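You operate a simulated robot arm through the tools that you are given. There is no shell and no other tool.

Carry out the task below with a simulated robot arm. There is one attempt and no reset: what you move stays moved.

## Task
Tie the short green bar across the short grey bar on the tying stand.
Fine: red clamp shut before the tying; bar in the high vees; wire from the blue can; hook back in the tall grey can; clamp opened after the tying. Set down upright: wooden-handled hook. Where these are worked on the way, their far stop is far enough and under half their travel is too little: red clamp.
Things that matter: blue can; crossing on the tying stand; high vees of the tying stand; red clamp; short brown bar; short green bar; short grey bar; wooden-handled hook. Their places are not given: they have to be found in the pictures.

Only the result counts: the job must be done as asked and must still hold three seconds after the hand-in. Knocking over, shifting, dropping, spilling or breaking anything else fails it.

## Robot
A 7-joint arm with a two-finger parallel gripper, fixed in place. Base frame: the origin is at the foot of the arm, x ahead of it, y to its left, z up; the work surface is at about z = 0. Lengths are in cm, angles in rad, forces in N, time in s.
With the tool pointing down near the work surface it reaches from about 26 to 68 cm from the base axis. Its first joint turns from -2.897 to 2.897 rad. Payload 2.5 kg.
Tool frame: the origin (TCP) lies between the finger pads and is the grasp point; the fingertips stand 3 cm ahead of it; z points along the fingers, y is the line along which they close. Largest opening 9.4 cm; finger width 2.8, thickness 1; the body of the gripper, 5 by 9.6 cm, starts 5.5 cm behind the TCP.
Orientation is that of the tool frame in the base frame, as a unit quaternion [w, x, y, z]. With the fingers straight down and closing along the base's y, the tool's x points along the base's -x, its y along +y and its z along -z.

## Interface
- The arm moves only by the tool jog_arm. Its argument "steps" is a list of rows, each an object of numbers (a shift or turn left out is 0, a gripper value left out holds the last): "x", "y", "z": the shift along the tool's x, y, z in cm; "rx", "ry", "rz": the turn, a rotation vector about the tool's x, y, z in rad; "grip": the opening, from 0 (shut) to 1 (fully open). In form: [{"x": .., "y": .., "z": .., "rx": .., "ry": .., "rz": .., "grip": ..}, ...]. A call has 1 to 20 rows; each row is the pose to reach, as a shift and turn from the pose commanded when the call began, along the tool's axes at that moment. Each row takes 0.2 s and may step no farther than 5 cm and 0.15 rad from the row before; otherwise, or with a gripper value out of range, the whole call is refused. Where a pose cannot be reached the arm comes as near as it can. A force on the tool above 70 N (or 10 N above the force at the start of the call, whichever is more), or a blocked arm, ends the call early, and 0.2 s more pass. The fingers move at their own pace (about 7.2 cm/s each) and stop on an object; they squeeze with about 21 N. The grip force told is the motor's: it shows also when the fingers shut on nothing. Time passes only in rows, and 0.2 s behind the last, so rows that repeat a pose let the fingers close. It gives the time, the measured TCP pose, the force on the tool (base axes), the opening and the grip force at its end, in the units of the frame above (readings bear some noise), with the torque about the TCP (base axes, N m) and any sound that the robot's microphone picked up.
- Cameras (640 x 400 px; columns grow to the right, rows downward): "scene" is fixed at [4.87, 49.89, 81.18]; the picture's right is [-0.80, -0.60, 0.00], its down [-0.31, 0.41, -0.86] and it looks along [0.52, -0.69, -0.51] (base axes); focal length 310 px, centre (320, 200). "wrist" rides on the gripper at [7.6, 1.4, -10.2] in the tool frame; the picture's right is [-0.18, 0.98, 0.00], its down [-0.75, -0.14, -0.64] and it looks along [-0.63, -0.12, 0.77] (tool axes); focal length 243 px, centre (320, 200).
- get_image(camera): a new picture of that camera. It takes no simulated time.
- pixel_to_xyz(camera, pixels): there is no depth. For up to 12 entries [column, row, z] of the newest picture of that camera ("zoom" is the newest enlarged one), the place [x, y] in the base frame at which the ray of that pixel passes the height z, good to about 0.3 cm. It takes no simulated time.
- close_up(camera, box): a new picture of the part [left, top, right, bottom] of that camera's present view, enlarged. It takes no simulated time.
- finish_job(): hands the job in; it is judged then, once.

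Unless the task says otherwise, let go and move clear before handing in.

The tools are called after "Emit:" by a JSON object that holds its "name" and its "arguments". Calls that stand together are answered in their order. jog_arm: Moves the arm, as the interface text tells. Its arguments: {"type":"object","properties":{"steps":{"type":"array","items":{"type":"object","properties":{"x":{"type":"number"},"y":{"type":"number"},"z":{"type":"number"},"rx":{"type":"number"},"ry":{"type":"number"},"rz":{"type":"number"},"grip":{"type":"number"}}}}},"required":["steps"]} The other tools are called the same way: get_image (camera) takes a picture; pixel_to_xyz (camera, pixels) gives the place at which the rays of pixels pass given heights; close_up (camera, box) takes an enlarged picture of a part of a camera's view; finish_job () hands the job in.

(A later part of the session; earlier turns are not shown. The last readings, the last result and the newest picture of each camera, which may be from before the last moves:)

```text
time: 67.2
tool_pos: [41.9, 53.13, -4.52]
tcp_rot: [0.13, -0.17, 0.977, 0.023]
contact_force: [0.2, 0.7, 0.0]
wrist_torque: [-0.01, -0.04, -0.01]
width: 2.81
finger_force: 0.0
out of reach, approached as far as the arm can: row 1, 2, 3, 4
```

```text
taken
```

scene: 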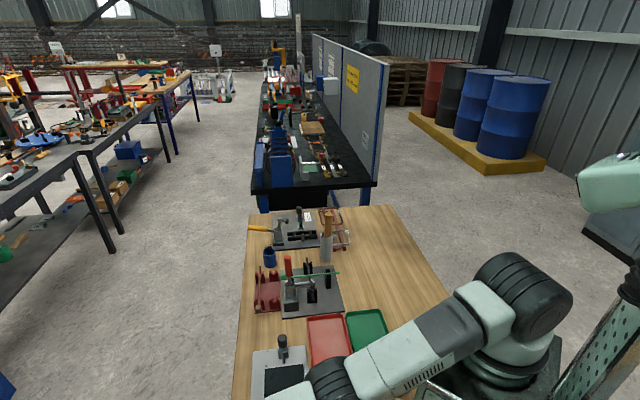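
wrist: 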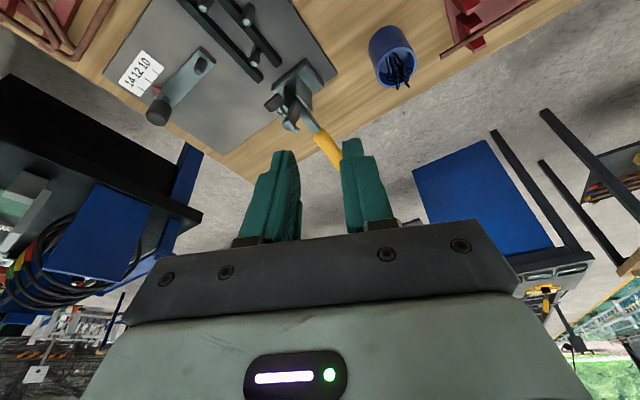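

r is 67.7 at z=-4.5, still on the sphere. I'll test retreating inward from here.

Emit:
{"name": "jog_arm", "arguments": {"steps": [{"x": 2, "y": -1.3, "z": -0.5}, {"x": 4.1, "y": -2.7, "z": -1}, {"x": 4.1, "y": -2.7, "z": -1}]}}

```text
time: 68.0
tool_pos: [41.09, 52.62, -5.77]
tcp_rot: [0.129, -0.169, 0.977, 0.022]
contact_force: [-0.3, -0.2, 0.4]
wrist_torque: [-0.01, 0.01, -0.01]
width: 2.83
finger_force: 0.2
out of reach, approached as far as the arm can: row 1, 2, 3
```

The lock is a straight-elbow saddle: vertical and radial moves barely couple into the elbow, but pitching the tool inward about the wrist should. First I'll raise back up to a safe height in the open area.

Emit:
{"name": "jog_arm", "arguments": {"steps": [{"x": -1.7, "y": 0.3, "z": -4.6}, {"x": -3.4, "y": 0.6, "z": -9.2}, {"x": -5.1, "y": 0.9, "z": -13.8}, {"x": -6.8, "y": 1.2, "z": -18.4}, {"x": -8.4, "y": 1.5, "z": -23}, {"x": -9.6, "y": 1.5, "z": -27.5}, {"x": -10.5, "y": 1.5, "z": -32}, {"x": -10.5, "y": 1.5, "z": -32}]}}

```text
time: 69.8
tool_pos: [43.01, 55.58, 28.15]
tcp_rot: [0.129, -0.169, 0.977, 0.022]
contact_force: [0.3, -0.8, -0.3]
wrist_torque: [-0.01, 0.02, 0.03]
width: 2.83
finger_force: 0.0
out of reach, approached as far as the arm can: row 1, 2, 3, 4, 5, 6, 7, 8
```

Now I'll pitch the tool inward by 0.75 rad about the wrist centre while keeping the wrist in place, then retreat in the same call.

Emit:
{"name": "jog_arm", "arguments": {"steps": [{"x": 2.9, "z": 1.0, "ry": 0.15}, {"x": 6.0, "z": 1.5, "ry": 0.3}, {"x": 9.1, "z": 1.6, "ry": 0.45}, {"x": 12.1, "z": 1.2, "ry": 0.6}, {"x": 15.1, "z": 0.35, "ry": 0.75}, {"x": 17.5, "y": -1.6, "z": -0.3, "ry": 0.75}, {"x": 20, "y": -3.2, "z": -0.9, "ry": 0.75}, {"x": 22.5, "y": -4.8, "z": -1.5, "ry": 0.75}, {"x": 22.5, "y": -4.8, "z": -1.5, "ry": 0.75}]}}

```text
time: 71.8
tool_pos: [29.56, 50.94, 24.0]
tcp_rot: [-0.237, -0.166, 0.956, -0.042]
contact_force: [-0.5, -0.2, -1.3]
wrist_torque: [-0.01, 0.0, 0.0]
width: 2.78
finger_force: 0.0
out of reach, approached as far as the arm can: row 5, 6, 7, 8, 9
```

The pitch rows were accepted but the retreat was not. I'll test fine inward steps from this new pose to see if the elbow now responds.

Emit:
{"name": "jog_arm", "arguments": {"steps": [{"x": 0.2, "z": 0.1}, {"x": 0.4, "z": 0.2}, {"x": 0.6, "z": 0.3}, {"x": 0.8, "z": 0.4}, {"x": 1.0, "z": 0.5}, {"x": 1.3, "z": 0.6}, {"x": 1.6, "z": 0.8}, {"x": 2.0, "z": 1.0}, {"x": 2.5, "z": 1.2}, {"x": 3.0, "z": 1.5}, {"x": 3.0, "z": 1.5}]}}

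Emit:
{"name": "get_image", "arguments": {"camera": "scene"}}

```text
time: 74.2
tool_pos: [28.0, 51.95, 24.01]
tcp_rot: [-0.237, -0.166, 0.956, -0.042]
contact_force: [-0.7, 0.1, 0.0]
wrist_torque: [-0.02, 0.01, 0.02]
width: 2.82
finger_force: 0.1
out of reach, approached as far as the arm can: row 2, 3, 4, 5, 6, 7, 8, 9, 10, 11
```

```text
taken
```

scene: 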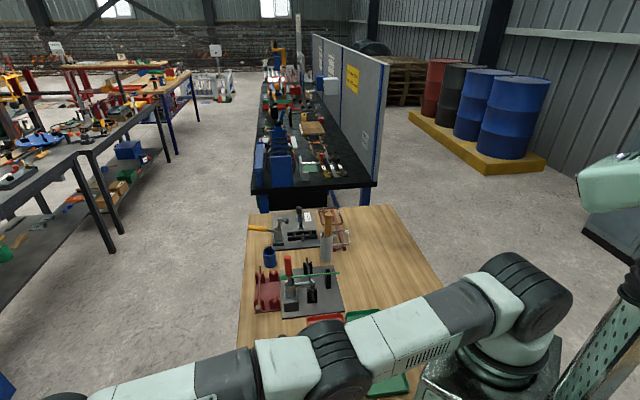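

Still locked. I'll zoom in on the elbow and shoulder to understand the actual joint posture.

Emit:
{"name": "close_up", "arguments": {"camera": "scene", "box": [0, 230, 640, 400]}}

Emit:
{"name": "get_image", "arguments": {"camera": "wrist"}}

```text
1.00 times, centred on (320, 315) of scene (not enlarged: the box is as wide or as high as the picture)
```

zoom: 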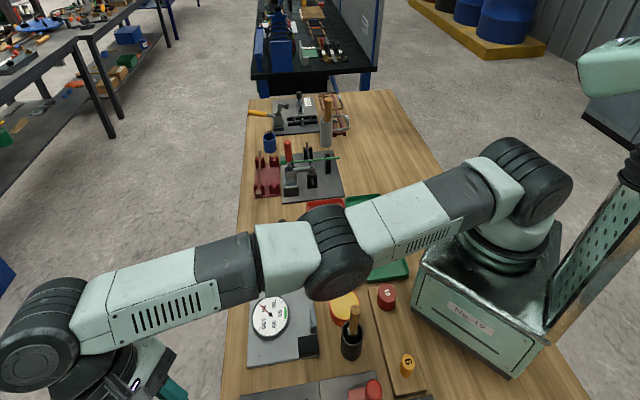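

```text
taken
```

wrist: 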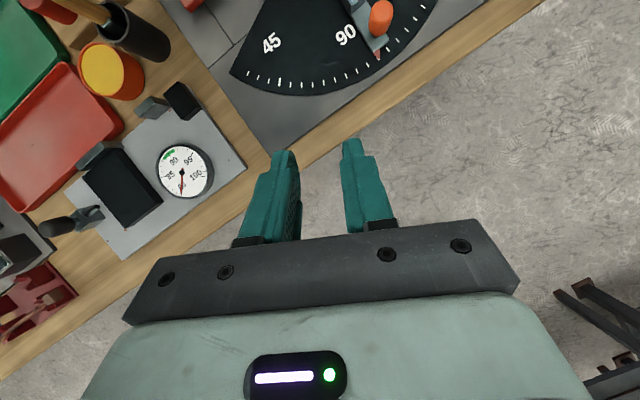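

The zoom shows upper arm and forearm collinear, so the elbow is at its straight-end limit. I'll command outward and hold, to see whether the reach changes at all.

Emit:
{"name": "jog_arm", "arguments": {"steps": [{"x": -0.66, "y": 0.67, "z": -0.35}, {"x": -1.3, "y": 1.3, "z": -0.7}, {"x": -2.6, "y": 2.6, "z": -1.4}, {"x": -2.6, "y": 2.6, "z": -1.4}, {"x": -2.6, "y": 2.6, "z": -1.4}]}}

Emit:
{"name": "jog_arm", "arguments": {"steps": [{"x": 0, "y": 0, "z": 0}]}}

Emit:
{"name": "close_up", "arguments": {"camera": "scene", "box": [0, 230, 640, 400]}}

```text
time: 75.4
tool_pos: [28.13, 52.35, 23.52]
tcp_rot: [-0.238, -0.166, 0.956, -0.042]
contact_force: [-0.9, 0.6, -0.1]
wrist_torque: [0.01, 0.01, 0.0]
width: 2.79
finger_force: 0.1
out of reach, approached as far as the arm can: row 1, 2, 3, 4, 5
```

```text
time: 75.8
tool_pos: [28.01, 52.35, 23.52]
tcp_rot: [-0.237, -0.166, 0.956, -0.042]
contact_force: [-0.5, -0.5, 0.1]
wrist_torque: [0.05, 0.01, 0.0]
width: 2.79
finger_force: 0.0
```

```text
1.00 times, centred on (320, 315) of scene (not enlarged: the box is as wide or as high as the picture)
```

zoom: 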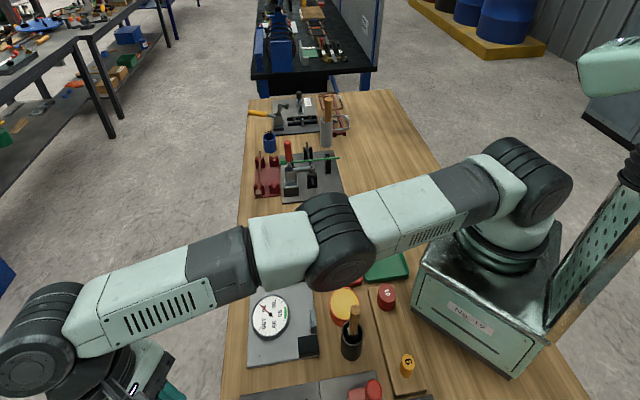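

The outward hold did change the posture: the elbow rose slightly and reach grew 0.4 cm, so the elbow moves but is on the wrong side of straight. From this straight state I'll pitch the tool inward about the wrist and retreat immediately.

Emit:
{"name": "jog_arm", "arguments": {"steps": [{"x": 2.9, "z": 1.0, "ry": 0.15}, {"x": 6.0, "z": 1.5, "ry": 0.3}, {"x": 9.0, "z": 1.6, "ry": 0.45}, {"x": 10.3, "y": -1.3, "z": 2.3, "ry": 0.45}, {"x": 11.7, "y": -2.7, "z": 3.0, "ry": 0.45}, {"x": 13, "y": -4, "z": 3.7, "ry": 0.45}, {"x": 14.2, "y": -5.3, "z": 4.4, "ry": 0.45}, {"x": 14.2, "y": -5.3, "z": 4.4, "ry": 0.45}]}}

Emit:
{"name": "close_up", "arguments": {"camera": "scene", "box": [0, 230, 640, 400]}}

```text
time: 77.6
tool_pos: [16.12, 42.45, 26.54]
tcp_rot: [-0.445, -0.153, 0.879, -0.078]
contact_force: [-0.2, -0.5, -0.1]
wrist_torque: [0.02, 0.01, 0.02]
width: 2.84
finger_force: 0.1
```

```text
1.00 times, centred on (320, 315) of scene (not enlarged: the box is as wide or as high as the picture)
```

zoom: 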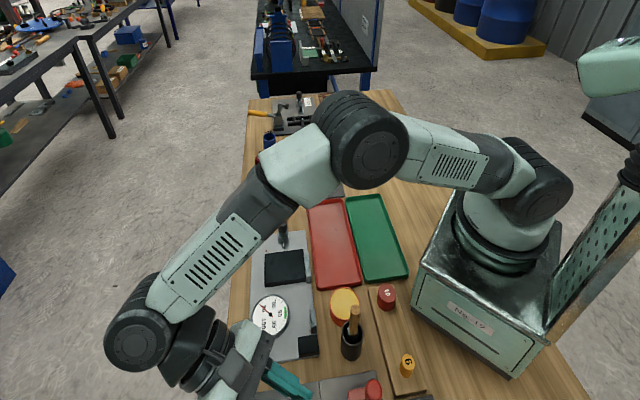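

The arm is free: the elbow is properly bent again, at (16,42,27). I'll straighten the tool back to pointing down while rising a little.

Emit:
{"name": "jog_arm", "arguments": {"steps": [{"x": 0.8, "z": -0.6, "ry": -0.13}, {"x": 1.6, "z": -1.2, "ry": -0.27}, {"x": 2.4, "z": -1.8, "ry": -0.4}, {"x": 3.2, "z": -2.4, "ry": -0.54}, {"x": 3.2, "z": -2.4, "ry": -0.67}, {"x": 3.2, "z": -2.4, "ry": -0.8}, {"x": 3.2, "z": -2.4, "ry": -0.9375}, {"x": 3.2, "z": -2.4, "ry": -0.9375}]}}

```text
time: 79.4
tool_pos: [16.26, 42.5, 30.53]
tcp_rot: [0.001, -0.172, 0.985, -0.002]
contact_force: [-0.6, 0.0, 0.9]
wrist_torque: [0.0, 0.0, 0.03]
width: 2.84
finger_force: 0.0
```

The tool is vertical again. I'll travel back to (60,-12) at z≈30, above all objects.

Emit:
{"name": "jog_arm", "arguments": {"steps": [{"x": -1.5, "y": -4.4}, {"x": -3.0, "y": -8.8}, {"x": -4.5, "y": -13.2}, {"x": -6.0, "y": -17.6}, {"x": -7.5, "y": -22}, {"x": -9.0, "y": -26.4}, {"x": -10.6, "y": -30.8}, {"x": -12.1, "y": -35.2}, {"x": -13.6, "y": -39.6}, {"x": -15.1, "y": -44}, {"x": -16.6, "y": -48.5}, {"x": -18.1, "y": -53}, {"x": -19.6, "y": -57.5}, {"x": -21.1, "y": -62}, {"x": -22.7, "y": -66.3}, {"x": -22.7, "y": -66.3}]}}

Emit:
{"name": "get_image", "arguments": {"camera": "scene"}}

```text
time: 82.8
tool_pos: [60.01, -12.41, 30.33]
tcp_rot: [0.0, -0.171, 0.985, -0.001]
contact_force: [0.4, 0.2, -0.5]
wrist_torque: [-0.01, -0.02, 0.01]
width: 2.82
finger_force: 0.0
```

```text
taken
```

scene: 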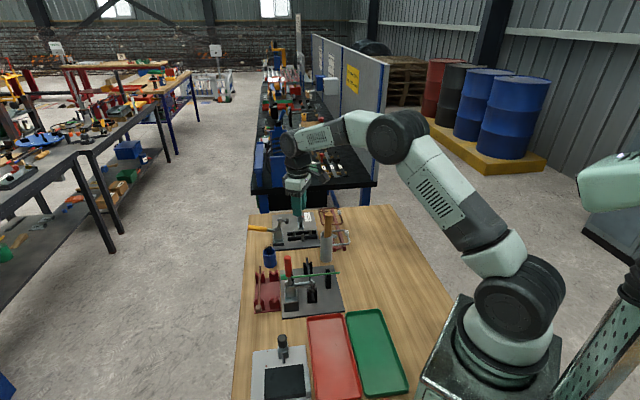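

Back in a healthy posture at (60,-12.4,30). I'll tilt the tool outward 0.25 rad and move closer to the can while staying well inside the reach limit.

Emit:
{"name": "jog_arm", "arguments": {"steps": [{"ry": -0.12}, {"ry": -0.25}, {"x": -1.5, "y": -0.5, "z": 3, "ry": -0.25}, {"x": -3, "y": -1, "z": 6, "ry": -0.25}, {"x": -4.6, "y": -1.5, "z": 9, "ry": -0.25}, {"x": -6.2, "y": -2, "z": 12.5, "ry": -0.25}, {"x": -6.2, "y": -2, "z": 12.5, "ry": -0.25}]}}

Emit:
{"name": "get_image", "arguments": {"camera": "wrist"}}

Emit:
{"name": "close_up", "arguments": {"camera": "wrist", "box": [270, 60, 390, 190]}}

```text
time: 84.4
tool_pos: [66.51, -12.0, 18.09]
tcp_rot: [0.124, -0.169, 0.978, 0.02]
contact_force: [-0.1, 0.2, 0.8]
wrist_torque: [0.01, 0.0, -0.02]
width: 2.84
finger_force: 0.0
```

```text
taken
```

wrist: 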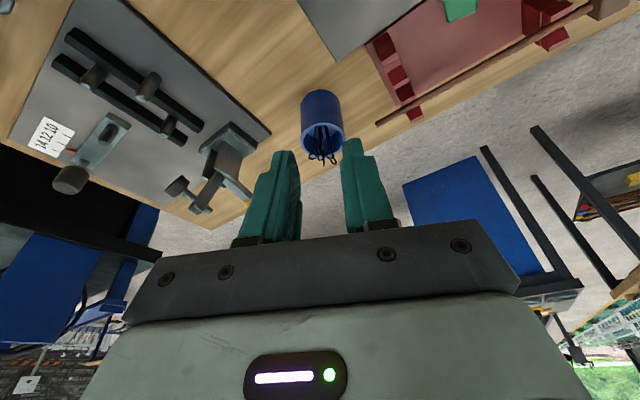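

```text
3.08 times, centred on (330, 125) of wrist
```

zoom: 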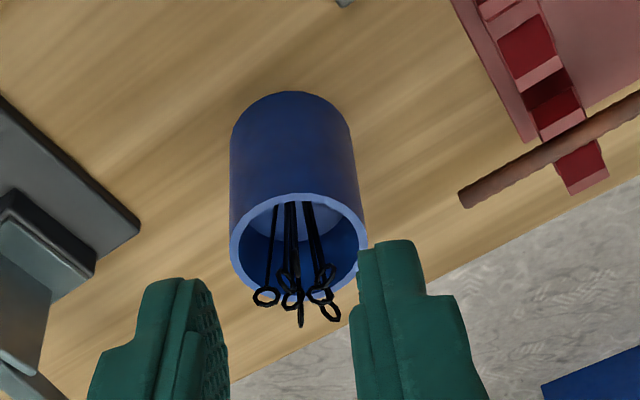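

The can and wires are now in clear view at wrist (322,130). I'll enlarge it to pick the ring and compute positions.

Emit:
{"name": "close_up", "arguments": {"camera": "wrist", "box": [295, 115, 355, 170]}}

Emit:
{"name": "close_up", "arguments": {"camera": "scene", "box": [256, 238, 286, 262]}}

```text
7.27 times, centred on (325, 142) of wrist
```

zoom: 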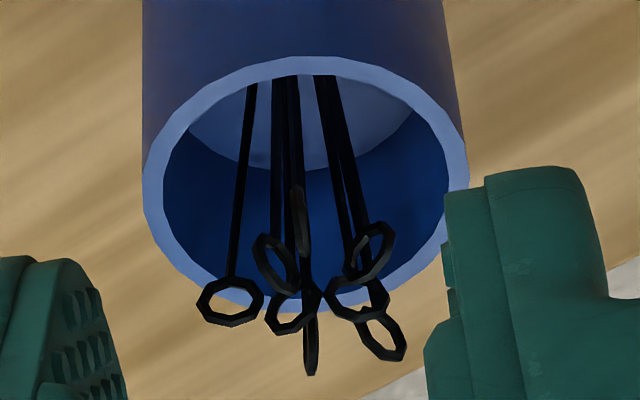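

```text
16.00 times, centred on (271, 250) of scene
```

zoom: 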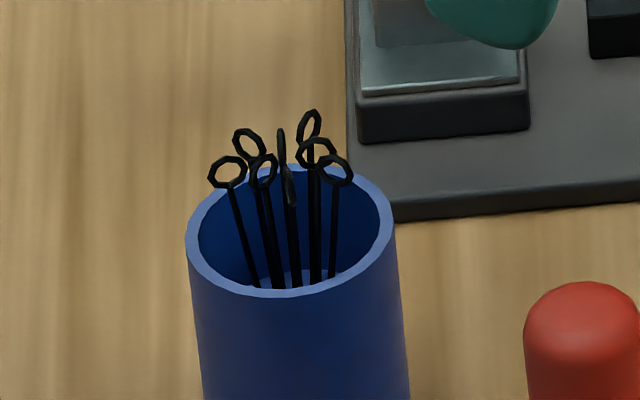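

Eight rings are resolved: the far-left one at zoom (230,303) stands well clear of the others, and an edge-on one at (298,220) is nearest the robot. I'll convert them.

Emit:
{"name": "pixel_to_xyz", "arguments": {"camera": "wrist", "pixels": [[312.6, 156.2, 8.4], [318.8, 150.5, 8.4], [322, 144.8, 8.4], [320.9, 157.4, 8.4], [323.9, 161.3, 8.4], [331.9, 148.9, 8.4], [329.8, 155.3, 8.4], [333.5, 160.8, 8.4], [323, 123.5, 6.7], [323, 157, 6.7], [301.5, 140, 6.7], [345, 138, 6.7]]}}

Emit:
{"name": "pixel_to_xyz", "arguments": {"camera": "scene", "pixels": [[265.3, 248.3, 8.4], [266.6, 246.4, 8.4], [267.5, 248.2, 8.4], [268.6, 246.7, 8.4], [269, 249, 8.4], [270.4, 245.4, 8.4], [270.7, 247.1, 8.4], [272, 248.1, 8.4]]}}

```text
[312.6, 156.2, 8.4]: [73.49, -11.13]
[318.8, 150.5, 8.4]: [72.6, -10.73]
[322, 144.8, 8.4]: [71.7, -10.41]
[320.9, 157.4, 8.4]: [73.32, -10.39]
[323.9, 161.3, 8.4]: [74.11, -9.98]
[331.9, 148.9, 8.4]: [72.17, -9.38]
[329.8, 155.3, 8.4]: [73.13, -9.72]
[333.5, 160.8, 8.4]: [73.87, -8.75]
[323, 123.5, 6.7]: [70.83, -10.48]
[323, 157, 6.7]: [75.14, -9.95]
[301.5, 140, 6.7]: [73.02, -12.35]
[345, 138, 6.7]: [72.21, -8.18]
```

```text
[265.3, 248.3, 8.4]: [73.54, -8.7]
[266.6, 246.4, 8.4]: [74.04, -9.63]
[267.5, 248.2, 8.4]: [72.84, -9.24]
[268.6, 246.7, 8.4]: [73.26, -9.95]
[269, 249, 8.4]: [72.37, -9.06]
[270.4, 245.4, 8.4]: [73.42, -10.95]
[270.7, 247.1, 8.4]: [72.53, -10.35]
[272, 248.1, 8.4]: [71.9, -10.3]
```

The nearest ring A averages (71.8,-10.35) at z≈8.4, edge-on to the fingers, with neighbours at least 0.6 cm further out. Before approaching I'll check the rim height and where the yellow clamp stands relative to the hand.

Emit:
{"name": "pixel_to_xyz", "arguments": {"camera": "wrist", "pixels": [[323, 123.5, 5.3], [323, 157, 5.3], [301.5, 140, 5.3], [345, 138, 5.3], [232, 145, 4], [180, 188, 13], [195, 210, 13], [225, 165, 8], [308, 95, 0], [333, 93, 0]]}}

Emit:
{"name": "pixel_to_xyz", "arguments": {"camera": "scene", "pixels": [[279.5, 220.5, 13], [286.5, 221.5, 13], [257, 228.5, 11], [278, 236, 4], [269, 252, 5.3], [270.2, 264.7, 0], [262.9, 253, 5.3], [275.5, 251, 5.3]]}}

```text
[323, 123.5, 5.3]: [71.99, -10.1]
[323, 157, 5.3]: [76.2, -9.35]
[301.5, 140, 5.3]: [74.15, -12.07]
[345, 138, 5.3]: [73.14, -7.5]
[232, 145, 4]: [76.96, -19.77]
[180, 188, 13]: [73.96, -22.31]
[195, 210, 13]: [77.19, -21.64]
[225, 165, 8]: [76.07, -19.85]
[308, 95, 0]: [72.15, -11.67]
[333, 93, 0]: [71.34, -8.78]
```

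```text
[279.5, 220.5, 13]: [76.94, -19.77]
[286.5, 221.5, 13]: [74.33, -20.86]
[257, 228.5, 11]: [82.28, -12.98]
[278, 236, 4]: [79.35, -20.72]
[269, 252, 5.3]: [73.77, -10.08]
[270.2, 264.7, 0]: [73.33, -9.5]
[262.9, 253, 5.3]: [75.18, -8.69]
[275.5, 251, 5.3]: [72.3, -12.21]
```

The rim is at z≈5.7 with can centre near (73.6,-10), and the yellow clamp is 10 cm away, so the way is clear. I'll descend just outside the can on the robot side at (67.7,-11.8,9.3) with the fingers opened to 1.6 cm.

Emit:
{"name": "jog_arm", "arguments": {"steps": [{"x": 0.3, "y": -0.1, "z": 2.8, "grip": 0.18}, {"x": 0.65, "y": -0.2, "z": 5.8}, {"x": 1.0, "y": -0.26, "z": 8.8}, {"x": 1.0, "y": -0.26, "z": 8.8}]}}

Emit:
{"name": "get_image", "arguments": {"camera": "wrist"}}

Emit:
{"name": "close_up", "arguments": {"camera": "scene", "box": [250, 232, 300, 272]}}

```text
time: 85.4
tool_pos: [67.79, -11.85, 9.21]
tcp_rot: [0.124, -0.168, 0.978, 0.021]
contact_force: [0.3, -0.3, 0.0]
wrist_torque: [0.02, 0.0, 0.0]
width: 1.69
finger_force: 0.1
```

```text
taken
```

wrist: 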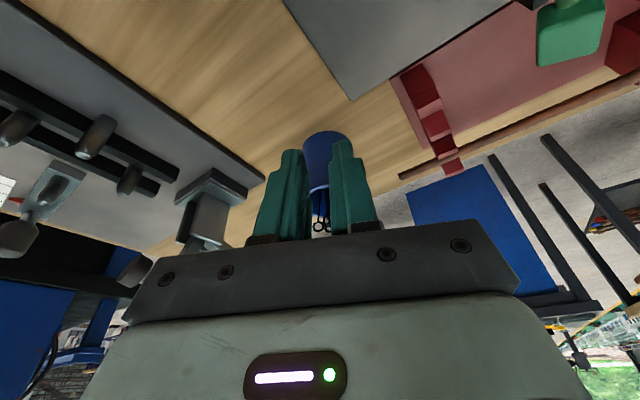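

```text
10.00 times, centred on (275, 252) of scene
```

zoom: 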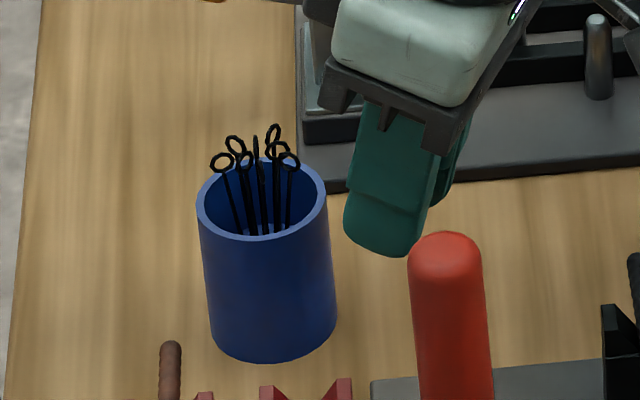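

The wires are visible between the fingers at wrist (320,215). I'll zoom in to check lateral alignment with ring A.

Emit:
{"name": "close_up", "arguments": {"camera": "wrist", "box": [290, 160, 350, 240]}}

Emit:
{"name": "close_up", "arguments": {"camera": "scene", "box": [256, 238, 296, 262]}}

```text
5.00 times, centred on (320, 200) of wrist
```

zoom: 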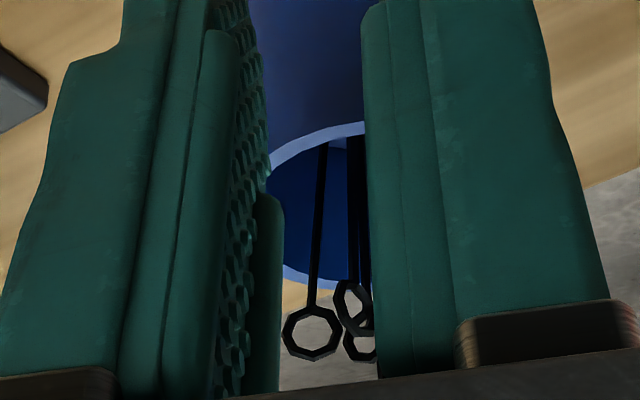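

```text
16.00 times, centred on (276, 250) of scene
```

zoom: 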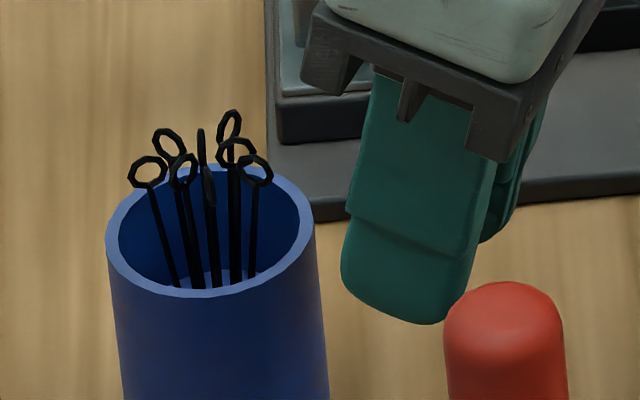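

Projected positions agree within 0.15 cm, with ring A just hidden behind the right finger's edge by parallax. I'll slide outward in small steps over the rim toward it.

Emit:
{"name": "jog_arm", "arguments": {"steps": [{"x": -0.7, "y": 0.1, "z": 0.18}, {"x": -1.4, "y": 0.1, "z": 0.36}, {"x": -2.0, "y": 0.1, "z": 0.51}, {"x": -2.4, "y": 0.1, "z": 0.61}, {"x": -2.4, "y": 0.1, "z": 0.61}]}}

Emit:
{"name": "close_up", "arguments": {"camera": "wrist", "box": [280, 150, 360, 240]}}

Emit:
{"name": "close_up", "arguments": {"camera": "scene", "box": [256, 238, 296, 262]}}

```text
time: 86.6
tool_pos: [70.12, -11.09, 9.29]
tcp_rot: [0.124, -0.171, 0.977, 0.021]
contact_force: [0.0, 0.1, -0.5]
wrist_torque: [0.01, -0.01, 0.03]
width: 1.68
finger_force: 0.1
```

```text
4.44 times, centred on (320, 195) of wrist
```

zoom: 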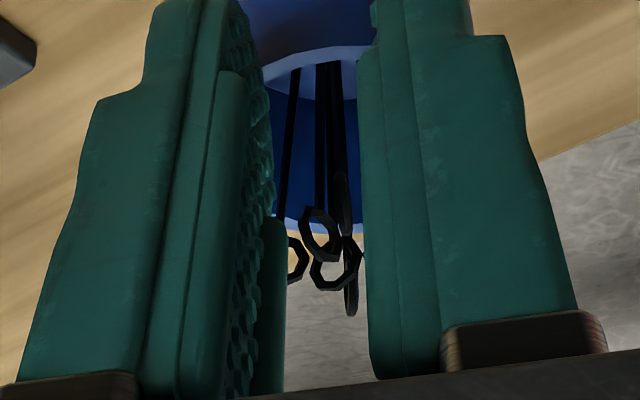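

```text
16.00 times, centred on (276, 250) of scene
```

zoom: 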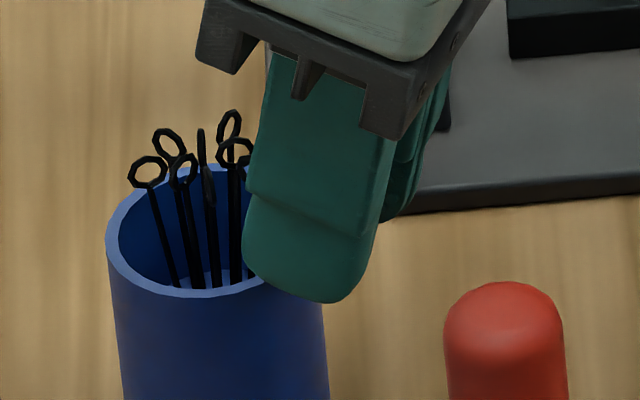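

Ring A is now edge-on between the fingers at zoom (345,205), matching the prediction. I'll move in 0.3 cm more so only A is within the pads, then close.

Emit:
{"name": "jog_arm", "arguments": {"steps": [{"x": -0.29, "y": 0.03, "z": 0.07}, {"x": -0.29, "y": 0.03, "z": 0.07, "grip": 0.08}, {"x": -0.29, "y": 0.03, "z": 0.07, "grip": 0.0}, {"x": -0.29, "y": 0.03, "z": 0.07}, {"x": -0.29, "y": 0.03, "z": 0.07}]}}

Emit:
{"name": "close_up", "arguments": {"camera": "wrist", "box": [280, 150, 360, 240]}}

Emit:
{"name": "close_up", "arguments": {"camera": "scene", "box": [256, 238, 296, 262]}}

```text
time: 87.8
tool_pos: [70.33, -10.81, 9.4]
tcp_rot: [0.124, -0.17, 0.977, 0.021]
contact_force: [-0.3, 0.3, 0.9]
wrist_torque: [0.01, -0.03, 0.01]
width: 0.02
finger_force: 21.2
```

```text
4.44 times, centred on (320, 195) of wrist
```

zoom: 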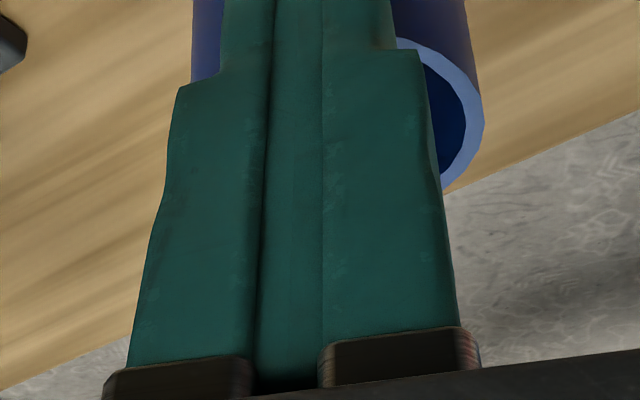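

```text
16.00 times, centred on (276, 250) of scene
```

zoom: 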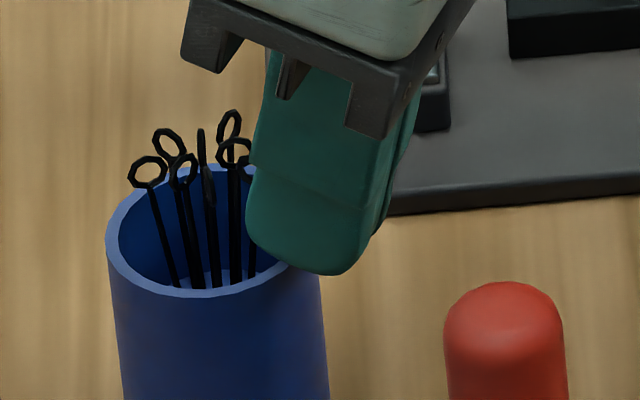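

The fingers closed on nothing (width 0.02), and the A stem is still visible beside the finger at scene-zoom (252,260). I'll reopen and look again before going further in.

Emit:
{"name": "jog_arm", "arguments": {"steps": [{"grip": 0.18}, {"grip": 0.18}, {"x": -0.2, "z": 0.05}]}}

Emit:
{"name": "close_up", "arguments": {"camera": "wrist", "box": [280, 150, 360, 240]}}

Emit:
{"name": "close_up", "arguments": {"camera": "scene", "box": [256, 238, 296, 262]}}

```text
time: 88.6
tool_pos: [70.55, -10.81, 9.32]
tcp_rot: [0.122, -0.17, 0.978, 0.021]
contact_force: [-0.4, 0.3, -0.8]
wrist_torque: [-0.05, 0.01, 0.01]
width: 1.68
finger_force: 0.0
```

```text
4.44 times, centred on (320, 195) of wrist
```

zoom: 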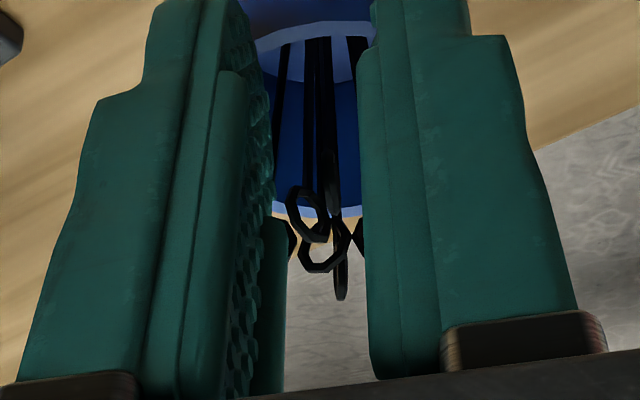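

```text
16.00 times, centred on (276, 250) of scene
```

zoom: 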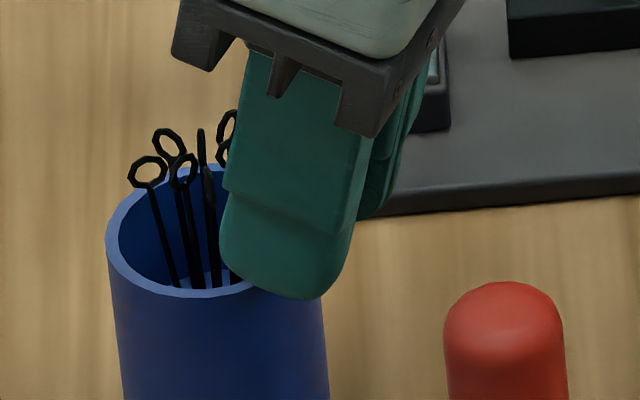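

Ring A now appears at zoom (332,183). I'll re-triangulate it from this close view before continuing.

Emit:
{"name": "pixel_to_xyz", "arguments": {"camera": "wrist", "pixels": [[322.7, 190.5, 8.4], [322.7, 190.5, 8], [322.7, 185, 8.4], [317, 198, 8.4], [317, 198, 8], [320.5, 207, 8.4], [324.5, 210, 8.4]]}}

Emit:
{"name": "get_image", "arguments": {"camera": "wrist"}}

```text
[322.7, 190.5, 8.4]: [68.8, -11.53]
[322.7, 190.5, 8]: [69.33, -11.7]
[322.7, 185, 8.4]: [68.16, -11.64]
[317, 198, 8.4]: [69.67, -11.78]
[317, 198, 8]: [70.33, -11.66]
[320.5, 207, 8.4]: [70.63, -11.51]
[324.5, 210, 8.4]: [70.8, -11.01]
```

```text
taken
```

wrist: 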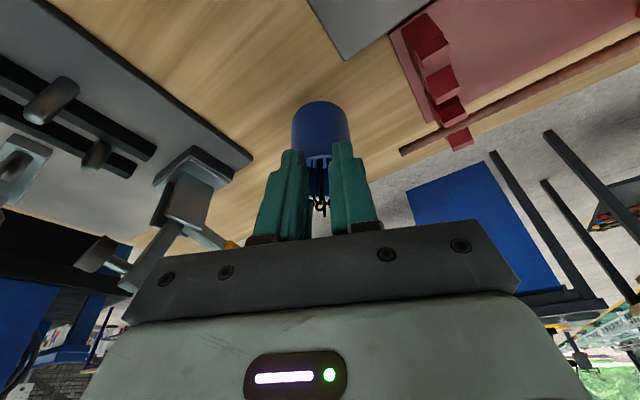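

Those values belonged to the older picture's pose. With the new picture taken here, I'll convert again.

Emit:
{"name": "pixel_to_xyz", "arguments": {"camera": "wrist", "pixels": [[322.7, 190.5, 8.4], [322.7, 190.5, 7.8], [322.7, 185, 8.4], [317, 198, 8.4], [317, 198, 8], [320.5, 207, 8.4], [324.5, 210, 8.4]]}}

Emit:
{"name": "close_up", "arguments": {"camera": "wrist", "box": [300, 150, 340, 220]}}

```text
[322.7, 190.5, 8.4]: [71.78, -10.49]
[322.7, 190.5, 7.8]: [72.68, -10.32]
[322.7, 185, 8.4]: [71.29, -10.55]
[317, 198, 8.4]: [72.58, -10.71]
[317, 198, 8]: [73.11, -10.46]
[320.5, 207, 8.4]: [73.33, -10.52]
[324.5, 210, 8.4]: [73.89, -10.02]
```

```text
5.71 times, centred on (320, 185) of wrist
```

zoom: 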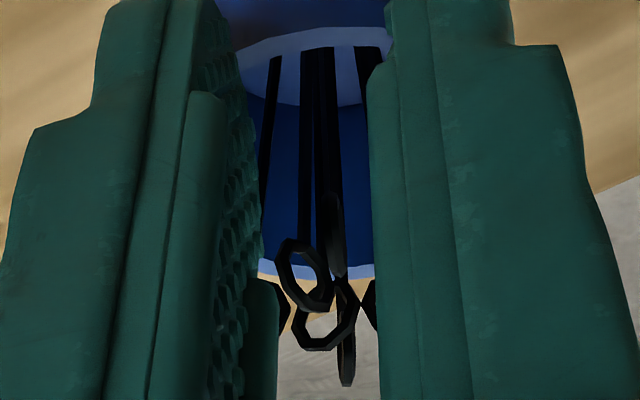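

Ring A triangulates to about (72.0,-10.4,8.2), now 0.2 cm inside the pad's far edge. I'll close here and check the width.

Emit:
{"name": "jog_arm", "arguments": {"steps": [{"x": -0.08, "y": -0.08, "z": 0.02, "grip": 0.18}, {"x": -0.08, "y": -0.08, "z": 0.02, "grip": 0.06}, {"x": -0.08, "y": -0.08, "z": 0.02, "grip": 0.0}, {"x": -0.08, "y": -0.08, "z": 0.02}, {"x": -0.08, "y": -0.08, "z": 0.02}]}}

Emit:
{"name": "close_up", "arguments": {"camera": "scene", "box": [256, 238, 296, 262]}}

Emit:
{"name": "get_image", "arguments": {"camera": "wrist"}}

```text
time: 89.8
tool_pos: [70.59, -10.95, 9.35]
tcp_rot: [0.124, -0.17, 0.977, 0.021]
contact_force: [-0.3, -0.8, -0.1]
wrist_torque: [-0.01, 0.01, -0.02]
width: 0.01
finger_force: 20.7
```

```text
16.00 times, centred on (276, 250) of scene
```

zoom: 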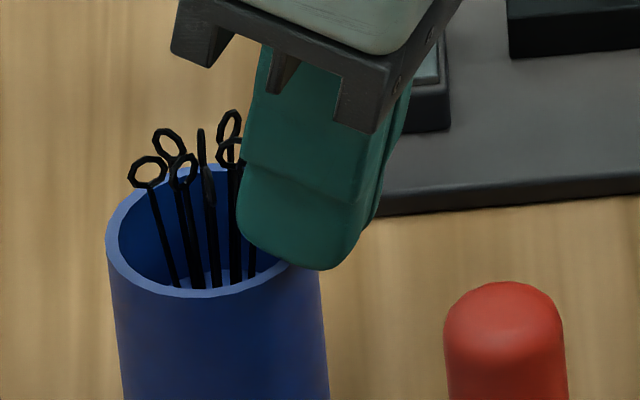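

```text
taken
```

wrist: 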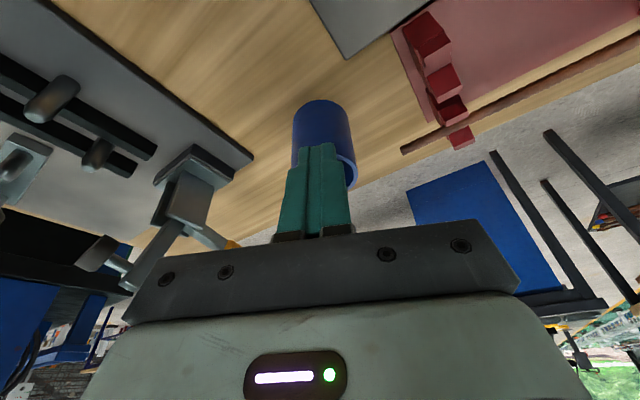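

The visible finger edge in the scene is about 0.25 cm shorter than assumed, so the pads just miss ring A. I'll reopen, advance 0.45 cm and close again.

Emit:
{"name": "jog_arm", "arguments": {"steps": [{"grip": 0.18}, {"grip": 0.18}, {"x": -0.2, "z": 0.05}, {"x": -0.44, "z": 0.11}, {"x": -0.44, "z": 0.11}]}}

Emit:
{"name": "close_up", "arguments": {"camera": "wrist", "box": [300, 150, 340, 220]}}

Emit:
{"name": "close_up", "arguments": {"camera": "scene", "box": [256, 238, 296, 262]}}

```text
time: 91.0
tool_pos: [71.01, -10.8, 9.39]
tcp_rot: [0.123, -0.169, 0.978, 0.022]
contact_force: [-0.3, 0.1, 1.2]
wrist_torque: [-0.02, -0.04, 0.0]
width: 1.7
finger_force: 0.0
```

```text
5.71 times, centred on (320, 185) of wrist
```

zoom: 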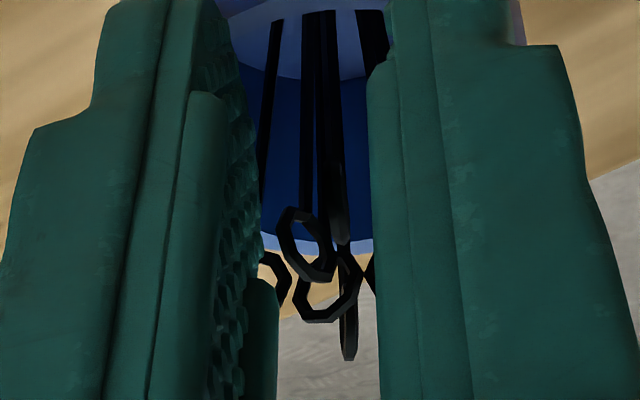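

```text
16.00 times, centred on (276, 250) of scene
```

zoom: 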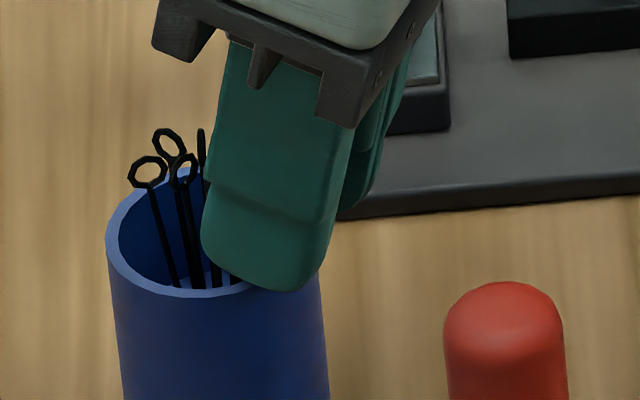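

Ring A is at zoom (338,205) between the pads and C's ring is further out at (303,245). I'll close now.

Emit:
{"name": "jog_arm", "arguments": {"steps": [{"grip": 0.08}, {"grip": 0.0}, {"grip": 0.0}, {"grip": 0.0}]}}

Emit:
{"name": "close_up", "arguments": {"camera": "scene", "box": [256, 238, 296, 262]}}

Emit:
{"name": "close_up", "arguments": {"camera": "wrist", "box": [290, 130, 350, 220]}}

```text
time: 92.0
tool_pos: [71.0, -10.73, 9.35]
tcp_rot: [0.124, -0.169, 0.978, 0.02]
contact_force: [1.1, -0.1, -0.1]
wrist_torque: [0.0, -0.01, 0.02]
width: 0.01
finger_force: 21.2
```

```text
16.00 times, centred on (276, 250) of scene
```

zoom: 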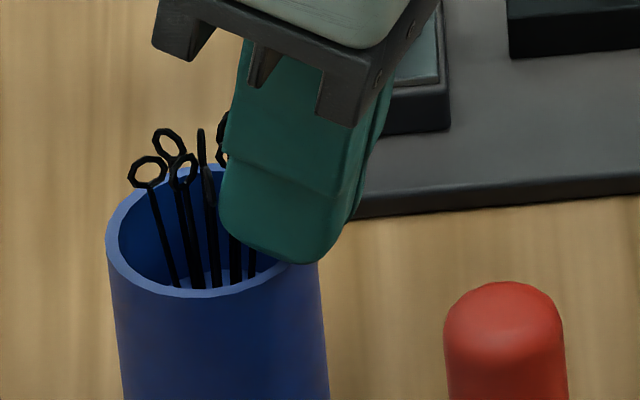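

```text
4.44 times, centred on (320, 175) of wrist
```

zoom: 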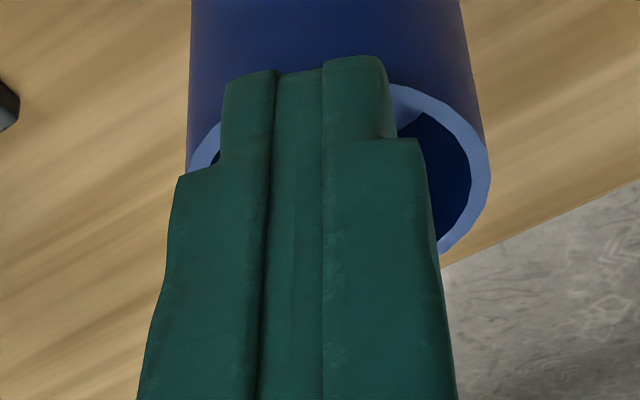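

Still width 0.01, though the ring should have been within the pads. I'll open, advance another 0.5 cm so the ring is surely between them, and close once more.

Emit:
{"name": "jog_arm", "arguments": {"steps": [{"grip": 0.18}, {"grip": 0.18}, {"x": -0.25, "z": 0.06}, {"x": -0.48, "z": 0.12}, {"x": -0.48, "z": 0.12}]}}

Emit:
{"name": "close_up", "arguments": {"camera": "wrist", "box": [300, 150, 340, 220]}}

Emit:
{"name": "jog_arm", "arguments": {"steps": [{"grip": 0.08}, {"grip": 0.0}, {"grip": 0.0}, {"grip": 0.0}]}}

Emit:
{"name": "close_up", "arguments": {"camera": "scene", "box": [256, 238, 296, 262]}}

```text
time: 93.2
tool_pos: [71.47, -10.5, 9.27]
tcp_rot: [0.123, -0.169, 0.978, 0.02]
contact_force: [-0.4, 0.3, -0.6]
wrist_torque: [0.01, 0.03, 0.02]
width: 1.68
finger_force: 0.0
```

```text
5.71 times, centred on (320, 185) of wrist
```

zoom: 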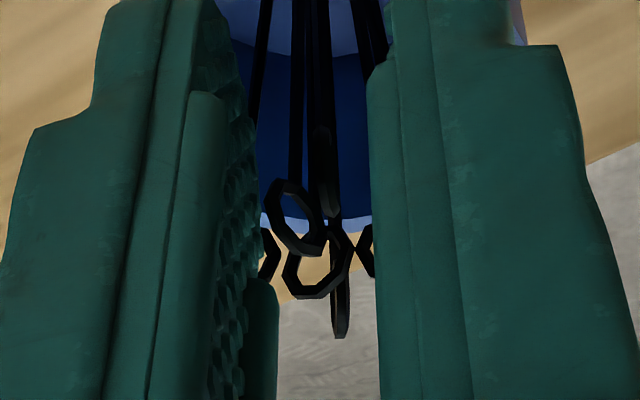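

```text
time: 94.2
tool_pos: [71.49, -10.59, 9.26]
tcp_rot: [0.124, -0.169, 0.978, 0.021]
contact_force: [-0.4, 0.2, 0.1]
wrist_torque: [-0.02, 0.01, -0.02]
width: 0.0
finger_force: 20.6
```

```text
16.00 times, centred on (276, 250) of scene
```

zoom: 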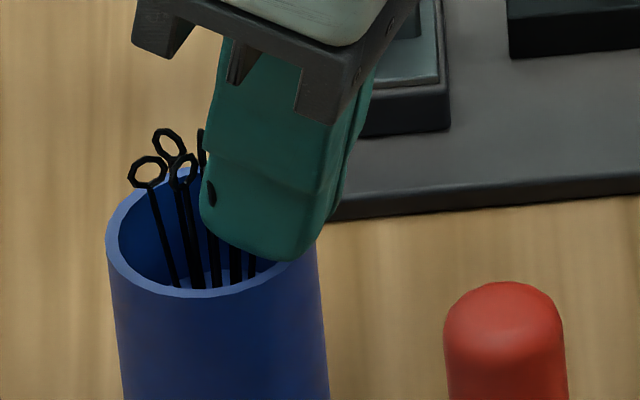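

The scene shows a ring passing through the finger at (213,195), so the wires have no solid contact; a wire is probably taken by closing the grasp point right at the bundle. I'll back off and tilt further, to 0.45 rad, so the grasp point can reach the bundle without over-stretching.

Emit:
{"name": "jog_arm", "arguments": {"steps": [{"x": 1.5, "z": -0.4}, {"x": 2.6, "z": -1.5}, {"x": 2.17, "z": -3.65, "grip": 0.25}, {"x": 2.17, "z": -3.65, "ry": -0.1}, {"x": 2.17, "z": -3.65, "ry": -0.2}, {"x": 2.17, "z": -3.65, "ry": -0.2}]}}

Emit:
{"name": "get_image", "arguments": {"camera": "wrist"}}

Emit:
{"name": "get_image", "arguments": {"camera": "scene"}}

```text
time: 95.6
tool_pos: [68.71, -11.63, 12.34]
tcp_rot: [0.221, -0.167, 0.96, 0.038]
contact_force: [-0.2, -0.1, 0.1]
wrist_torque: [0.0, 0.0, 0.01]
width: 2.34
finger_force: 0.1
```

```text
taken
```

wrist: 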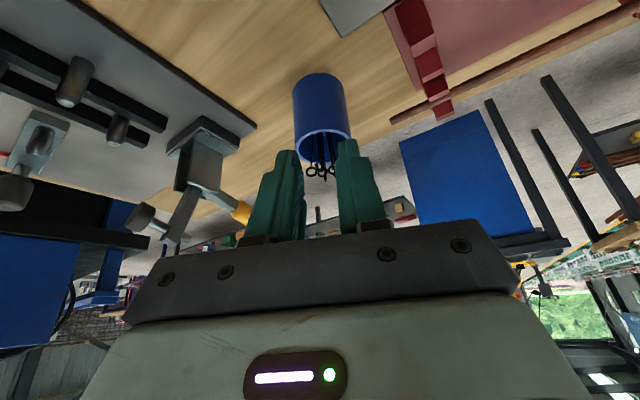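

```text
taken
```

scene: 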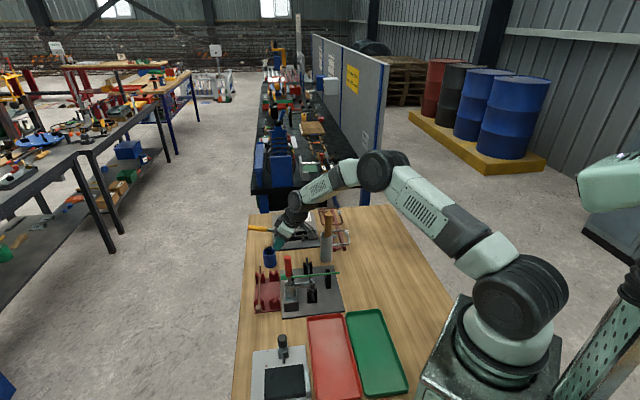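

The arm posture is comfortable with 0.45 rad tilt. I'll move the grasp point into the ring bundle at about (73.2,-10,9.2), tips staying above the rim, and close.

Emit:
{"name": "jog_arm", "arguments": {"steps": [{"x": -0.8, "z": 1.3}, {"x": -1.6, "z": 2.6}, {"x": -2.3, "z": 3.9}, {"x": -2.93, "z": 4.9}, {"x": -2.93, "z": 4.9}, {"x": -2.93, "z": 4.9, "grip": 0.0}, {"x": -2.93, "z": 4.9}, {"x": -2.93, "z": 4.9}, {"x": -2.93, "z": 4.9}]}}

Emit:
{"name": "close_up", "arguments": {"camera": "scene", "box": [250, 228, 300, 268]}}

Emit:
{"name": "get_image", "arguments": {"camera": "wrist"}}

```text
time: 97.6
tool_pos: [73.14, -9.96, 9.33]
tcp_rot: [0.223, -0.166, 0.96, 0.037]
contact_force: [9.3, 8.5, 11.8]
wrist_torque: [0.31, -0.27, -0.04]
width: 0.01
finger_force: 21.2
```

```text
10.00 times, centred on (275, 248) of scene
```

zoom: 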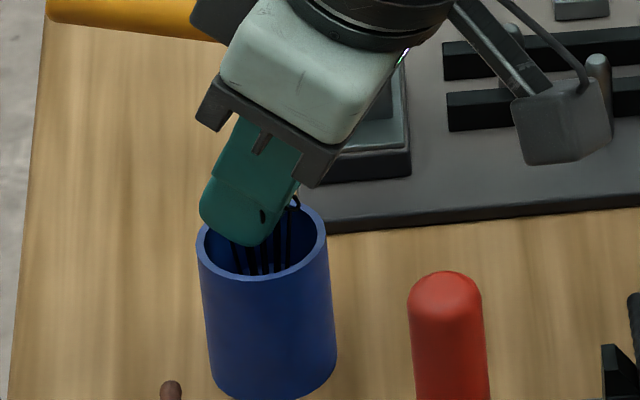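

```text
taken
```

wrist: 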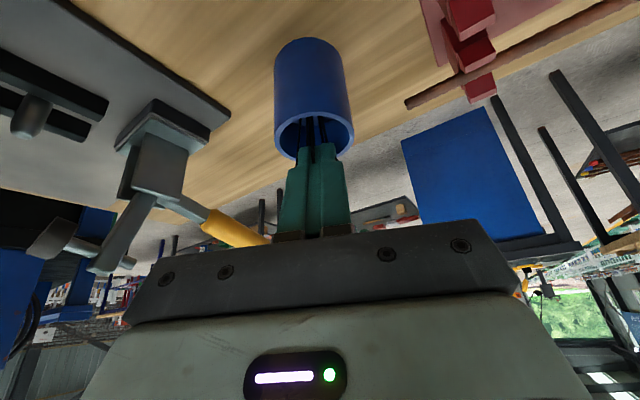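

Closing there gave width 0.01 but about 17 N of contact pushing up and outward. I'll back straight out along the same path and inspect what changed.

Emit:
{"name": "jog_arm", "arguments": {"steps": [{"x": 0.63, "z": -1.0}, {"x": 1.3, "z": -2.3}, {"x": 2.1, "z": -3.6}, {"x": 2.93, "z": -4.9}, {"x": 2.93, "z": -5.9}, {"x": 2.93, "z": -5.9}]}}

Emit:
{"name": "close_up", "arguments": {"camera": "scene", "box": [250, 228, 300, 268]}}

Emit:
{"name": "get_image", "arguments": {"camera": "wrist"}}

Emit:
{"name": "close_up", "arguments": {"camera": "wrist", "box": [270, 60, 370, 220]}}

```text
time: 99.0
tool_pos: [68.16, -11.75, 13.19]
tcp_rot: [0.22, -0.167, 0.96, 0.037]
contact_force: [0.2, 0.0, -1.1]
wrist_torque: [-0.03, -0.02, 0.03]
width: 0.0
finger_force: 21.2
```

```text
10.00 times, centred on (275, 248) of scene
```

zoom: 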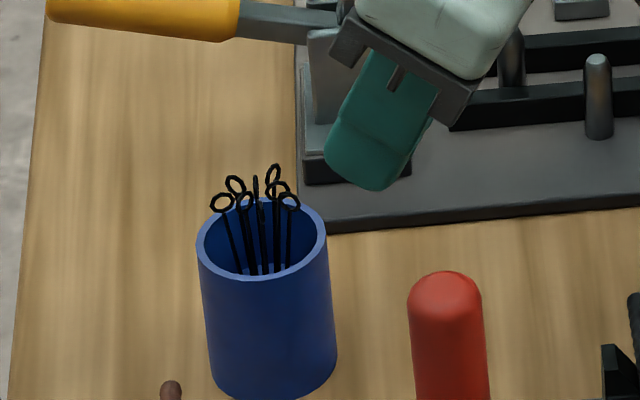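

```text
taken
```

wrist: 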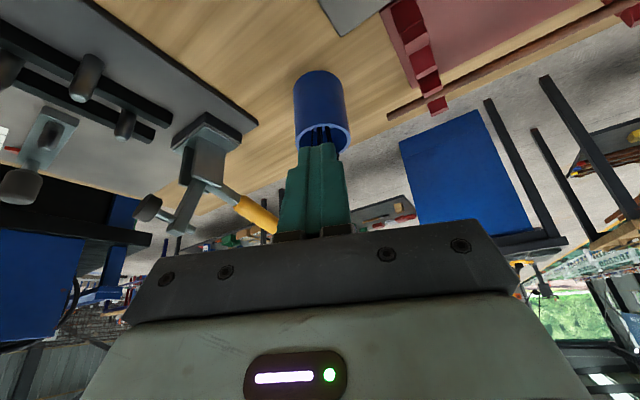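

```text
2.50 times, centred on (320, 140) of wrist
```

zoom: 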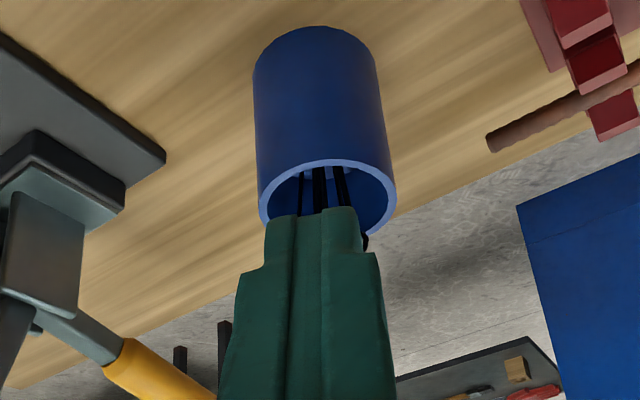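

The rings and can are unchanged and the fingers are empty, so the contact was against the can top and the wires are taken by some closeness rule. I'll try closing with the fingertips, then progressively the pads, at the ring height over the can's centre.

Emit:
{"name": "jog_arm", "arguments": {"steps": [{"x": -1.0, "y": -0.06, "z": 1.3, "grip": 0.35}, {"x": -2.0, "y": -0.12, "z": 2.6}, {"x": -2.92, "y": -0.18, "z": 3.85}, {"x": -2.92, "y": -0.18, "z": 3.85}, {"x": -2.92, "y": -0.18, "z": 3.85, "grip": 0.0}, {"x": -2.92, "y": -0.18, "z": 3.85}, {"x": -2.92, "y": -0.18, "z": 3.85}, {"x": -2.92, "y": -0.18, "z": 3.85}]}}

Emit:
{"name": "close_up", "arguments": {"camera": "scene", "box": [250, 228, 300, 268]}}

```text
time: 100.8
tool_pos: [72.39, -10.37, 10.85]
tcp_rot: [0.22, -0.167, 0.96, 0.038]
contact_force: [-0.6, 0.0, -0.3]
wrist_torque: [-0.02, -0.01, 0.02]
width: 0.0
finger_force: 21.1
```

```text
10.00 times, centred on (275, 248) of scene
```

zoom: 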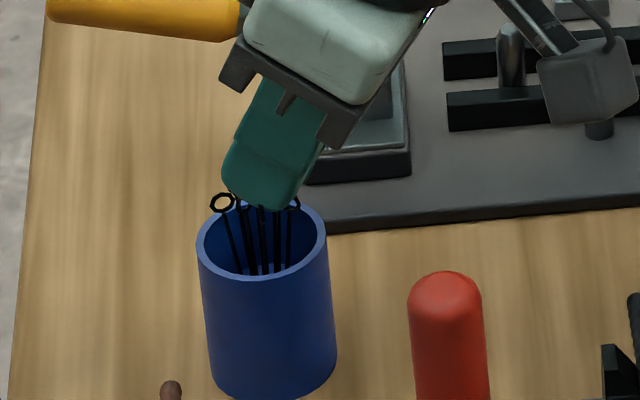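

No wire at the tips yet. I'll open, go 1 cm deeper along the tool axis and close again.

Emit:
{"name": "jog_arm", "arguments": {"steps": [{"grip": 0.35}, {"grip": 0.35}, {"z": 0.9}, {"z": 0.9}, {"z": 0.9, "grip": 0.0}, {"z": 0.9}, {"z": 0.9}, {"z": 0.9}]}}

Emit:
{"name": "close_up", "arguments": {"camera": "scene", "box": [250, 228, 300, 268]}}

```text
time: 102.6
tool_pos: [72.84, -10.34, 10.31]
tcp_rot: [0.22, -0.166, 0.96, 0.038]
contact_force: [0.5, 0.8, -0.4]
wrist_torque: [0.01, 0.04, 0.0]
width: 0.0
finger_force: 21.7
```

```text
10.00 times, centred on (275, 248) of scene
```

zoom: 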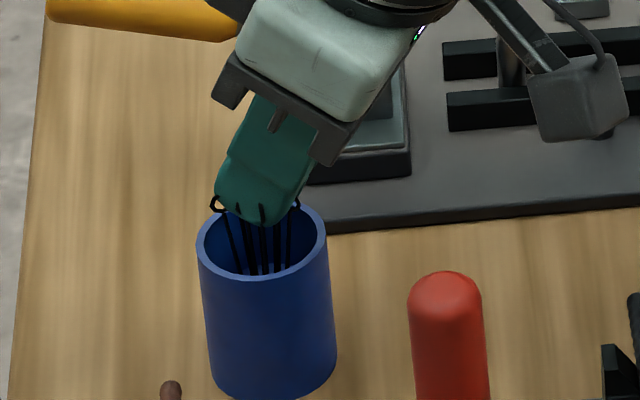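

The stems draw straight through the fingertips, confirming they're not solid. I'll try again a further 0.8 cm deeper, just above the can top.

Emit:
{"name": "jog_arm", "arguments": {"steps": [{"grip": 0.35}, {"grip": 0.35}, {"x": -0.1, "y": 0.2, "z": 0.85}, {"x": -0.1, "y": 0.2, "z": 0.85}, {"x": -0.1, "y": 0.2, "z": 0.85, "grip": 0.0}, {"x": -0.1, "y": 0.2, "z": 0.85}, {"x": -0.1, "y": 0.2, "z": 0.85}, {"x": -0.1, "y": 0.2, "z": 0.85}, {"x": -0.1, "y": 0.2, "z": 0.85}]}}

Emit:
{"name": "close_up", "arguments": {"camera": "scene", "box": [250, 228, 300, 268]}}

```text
time: 104.6
tool_pos: [73.1, -9.92, 9.44]
tcp_rot: [0.22, -0.167, 0.96, 0.037]
contact_force: [-0.7, 0.0, 0.3]
wrist_torque: [0.0, 0.0, 0.03]
width: 0.02
finger_force: 21.0
```

```text
10.00 times, centred on (275, 248) of scene
```

zoom: 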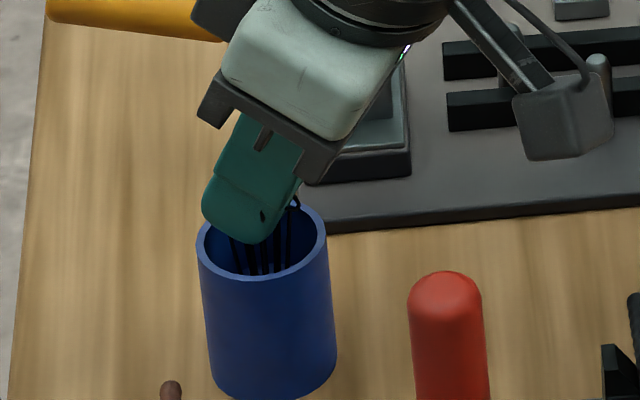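

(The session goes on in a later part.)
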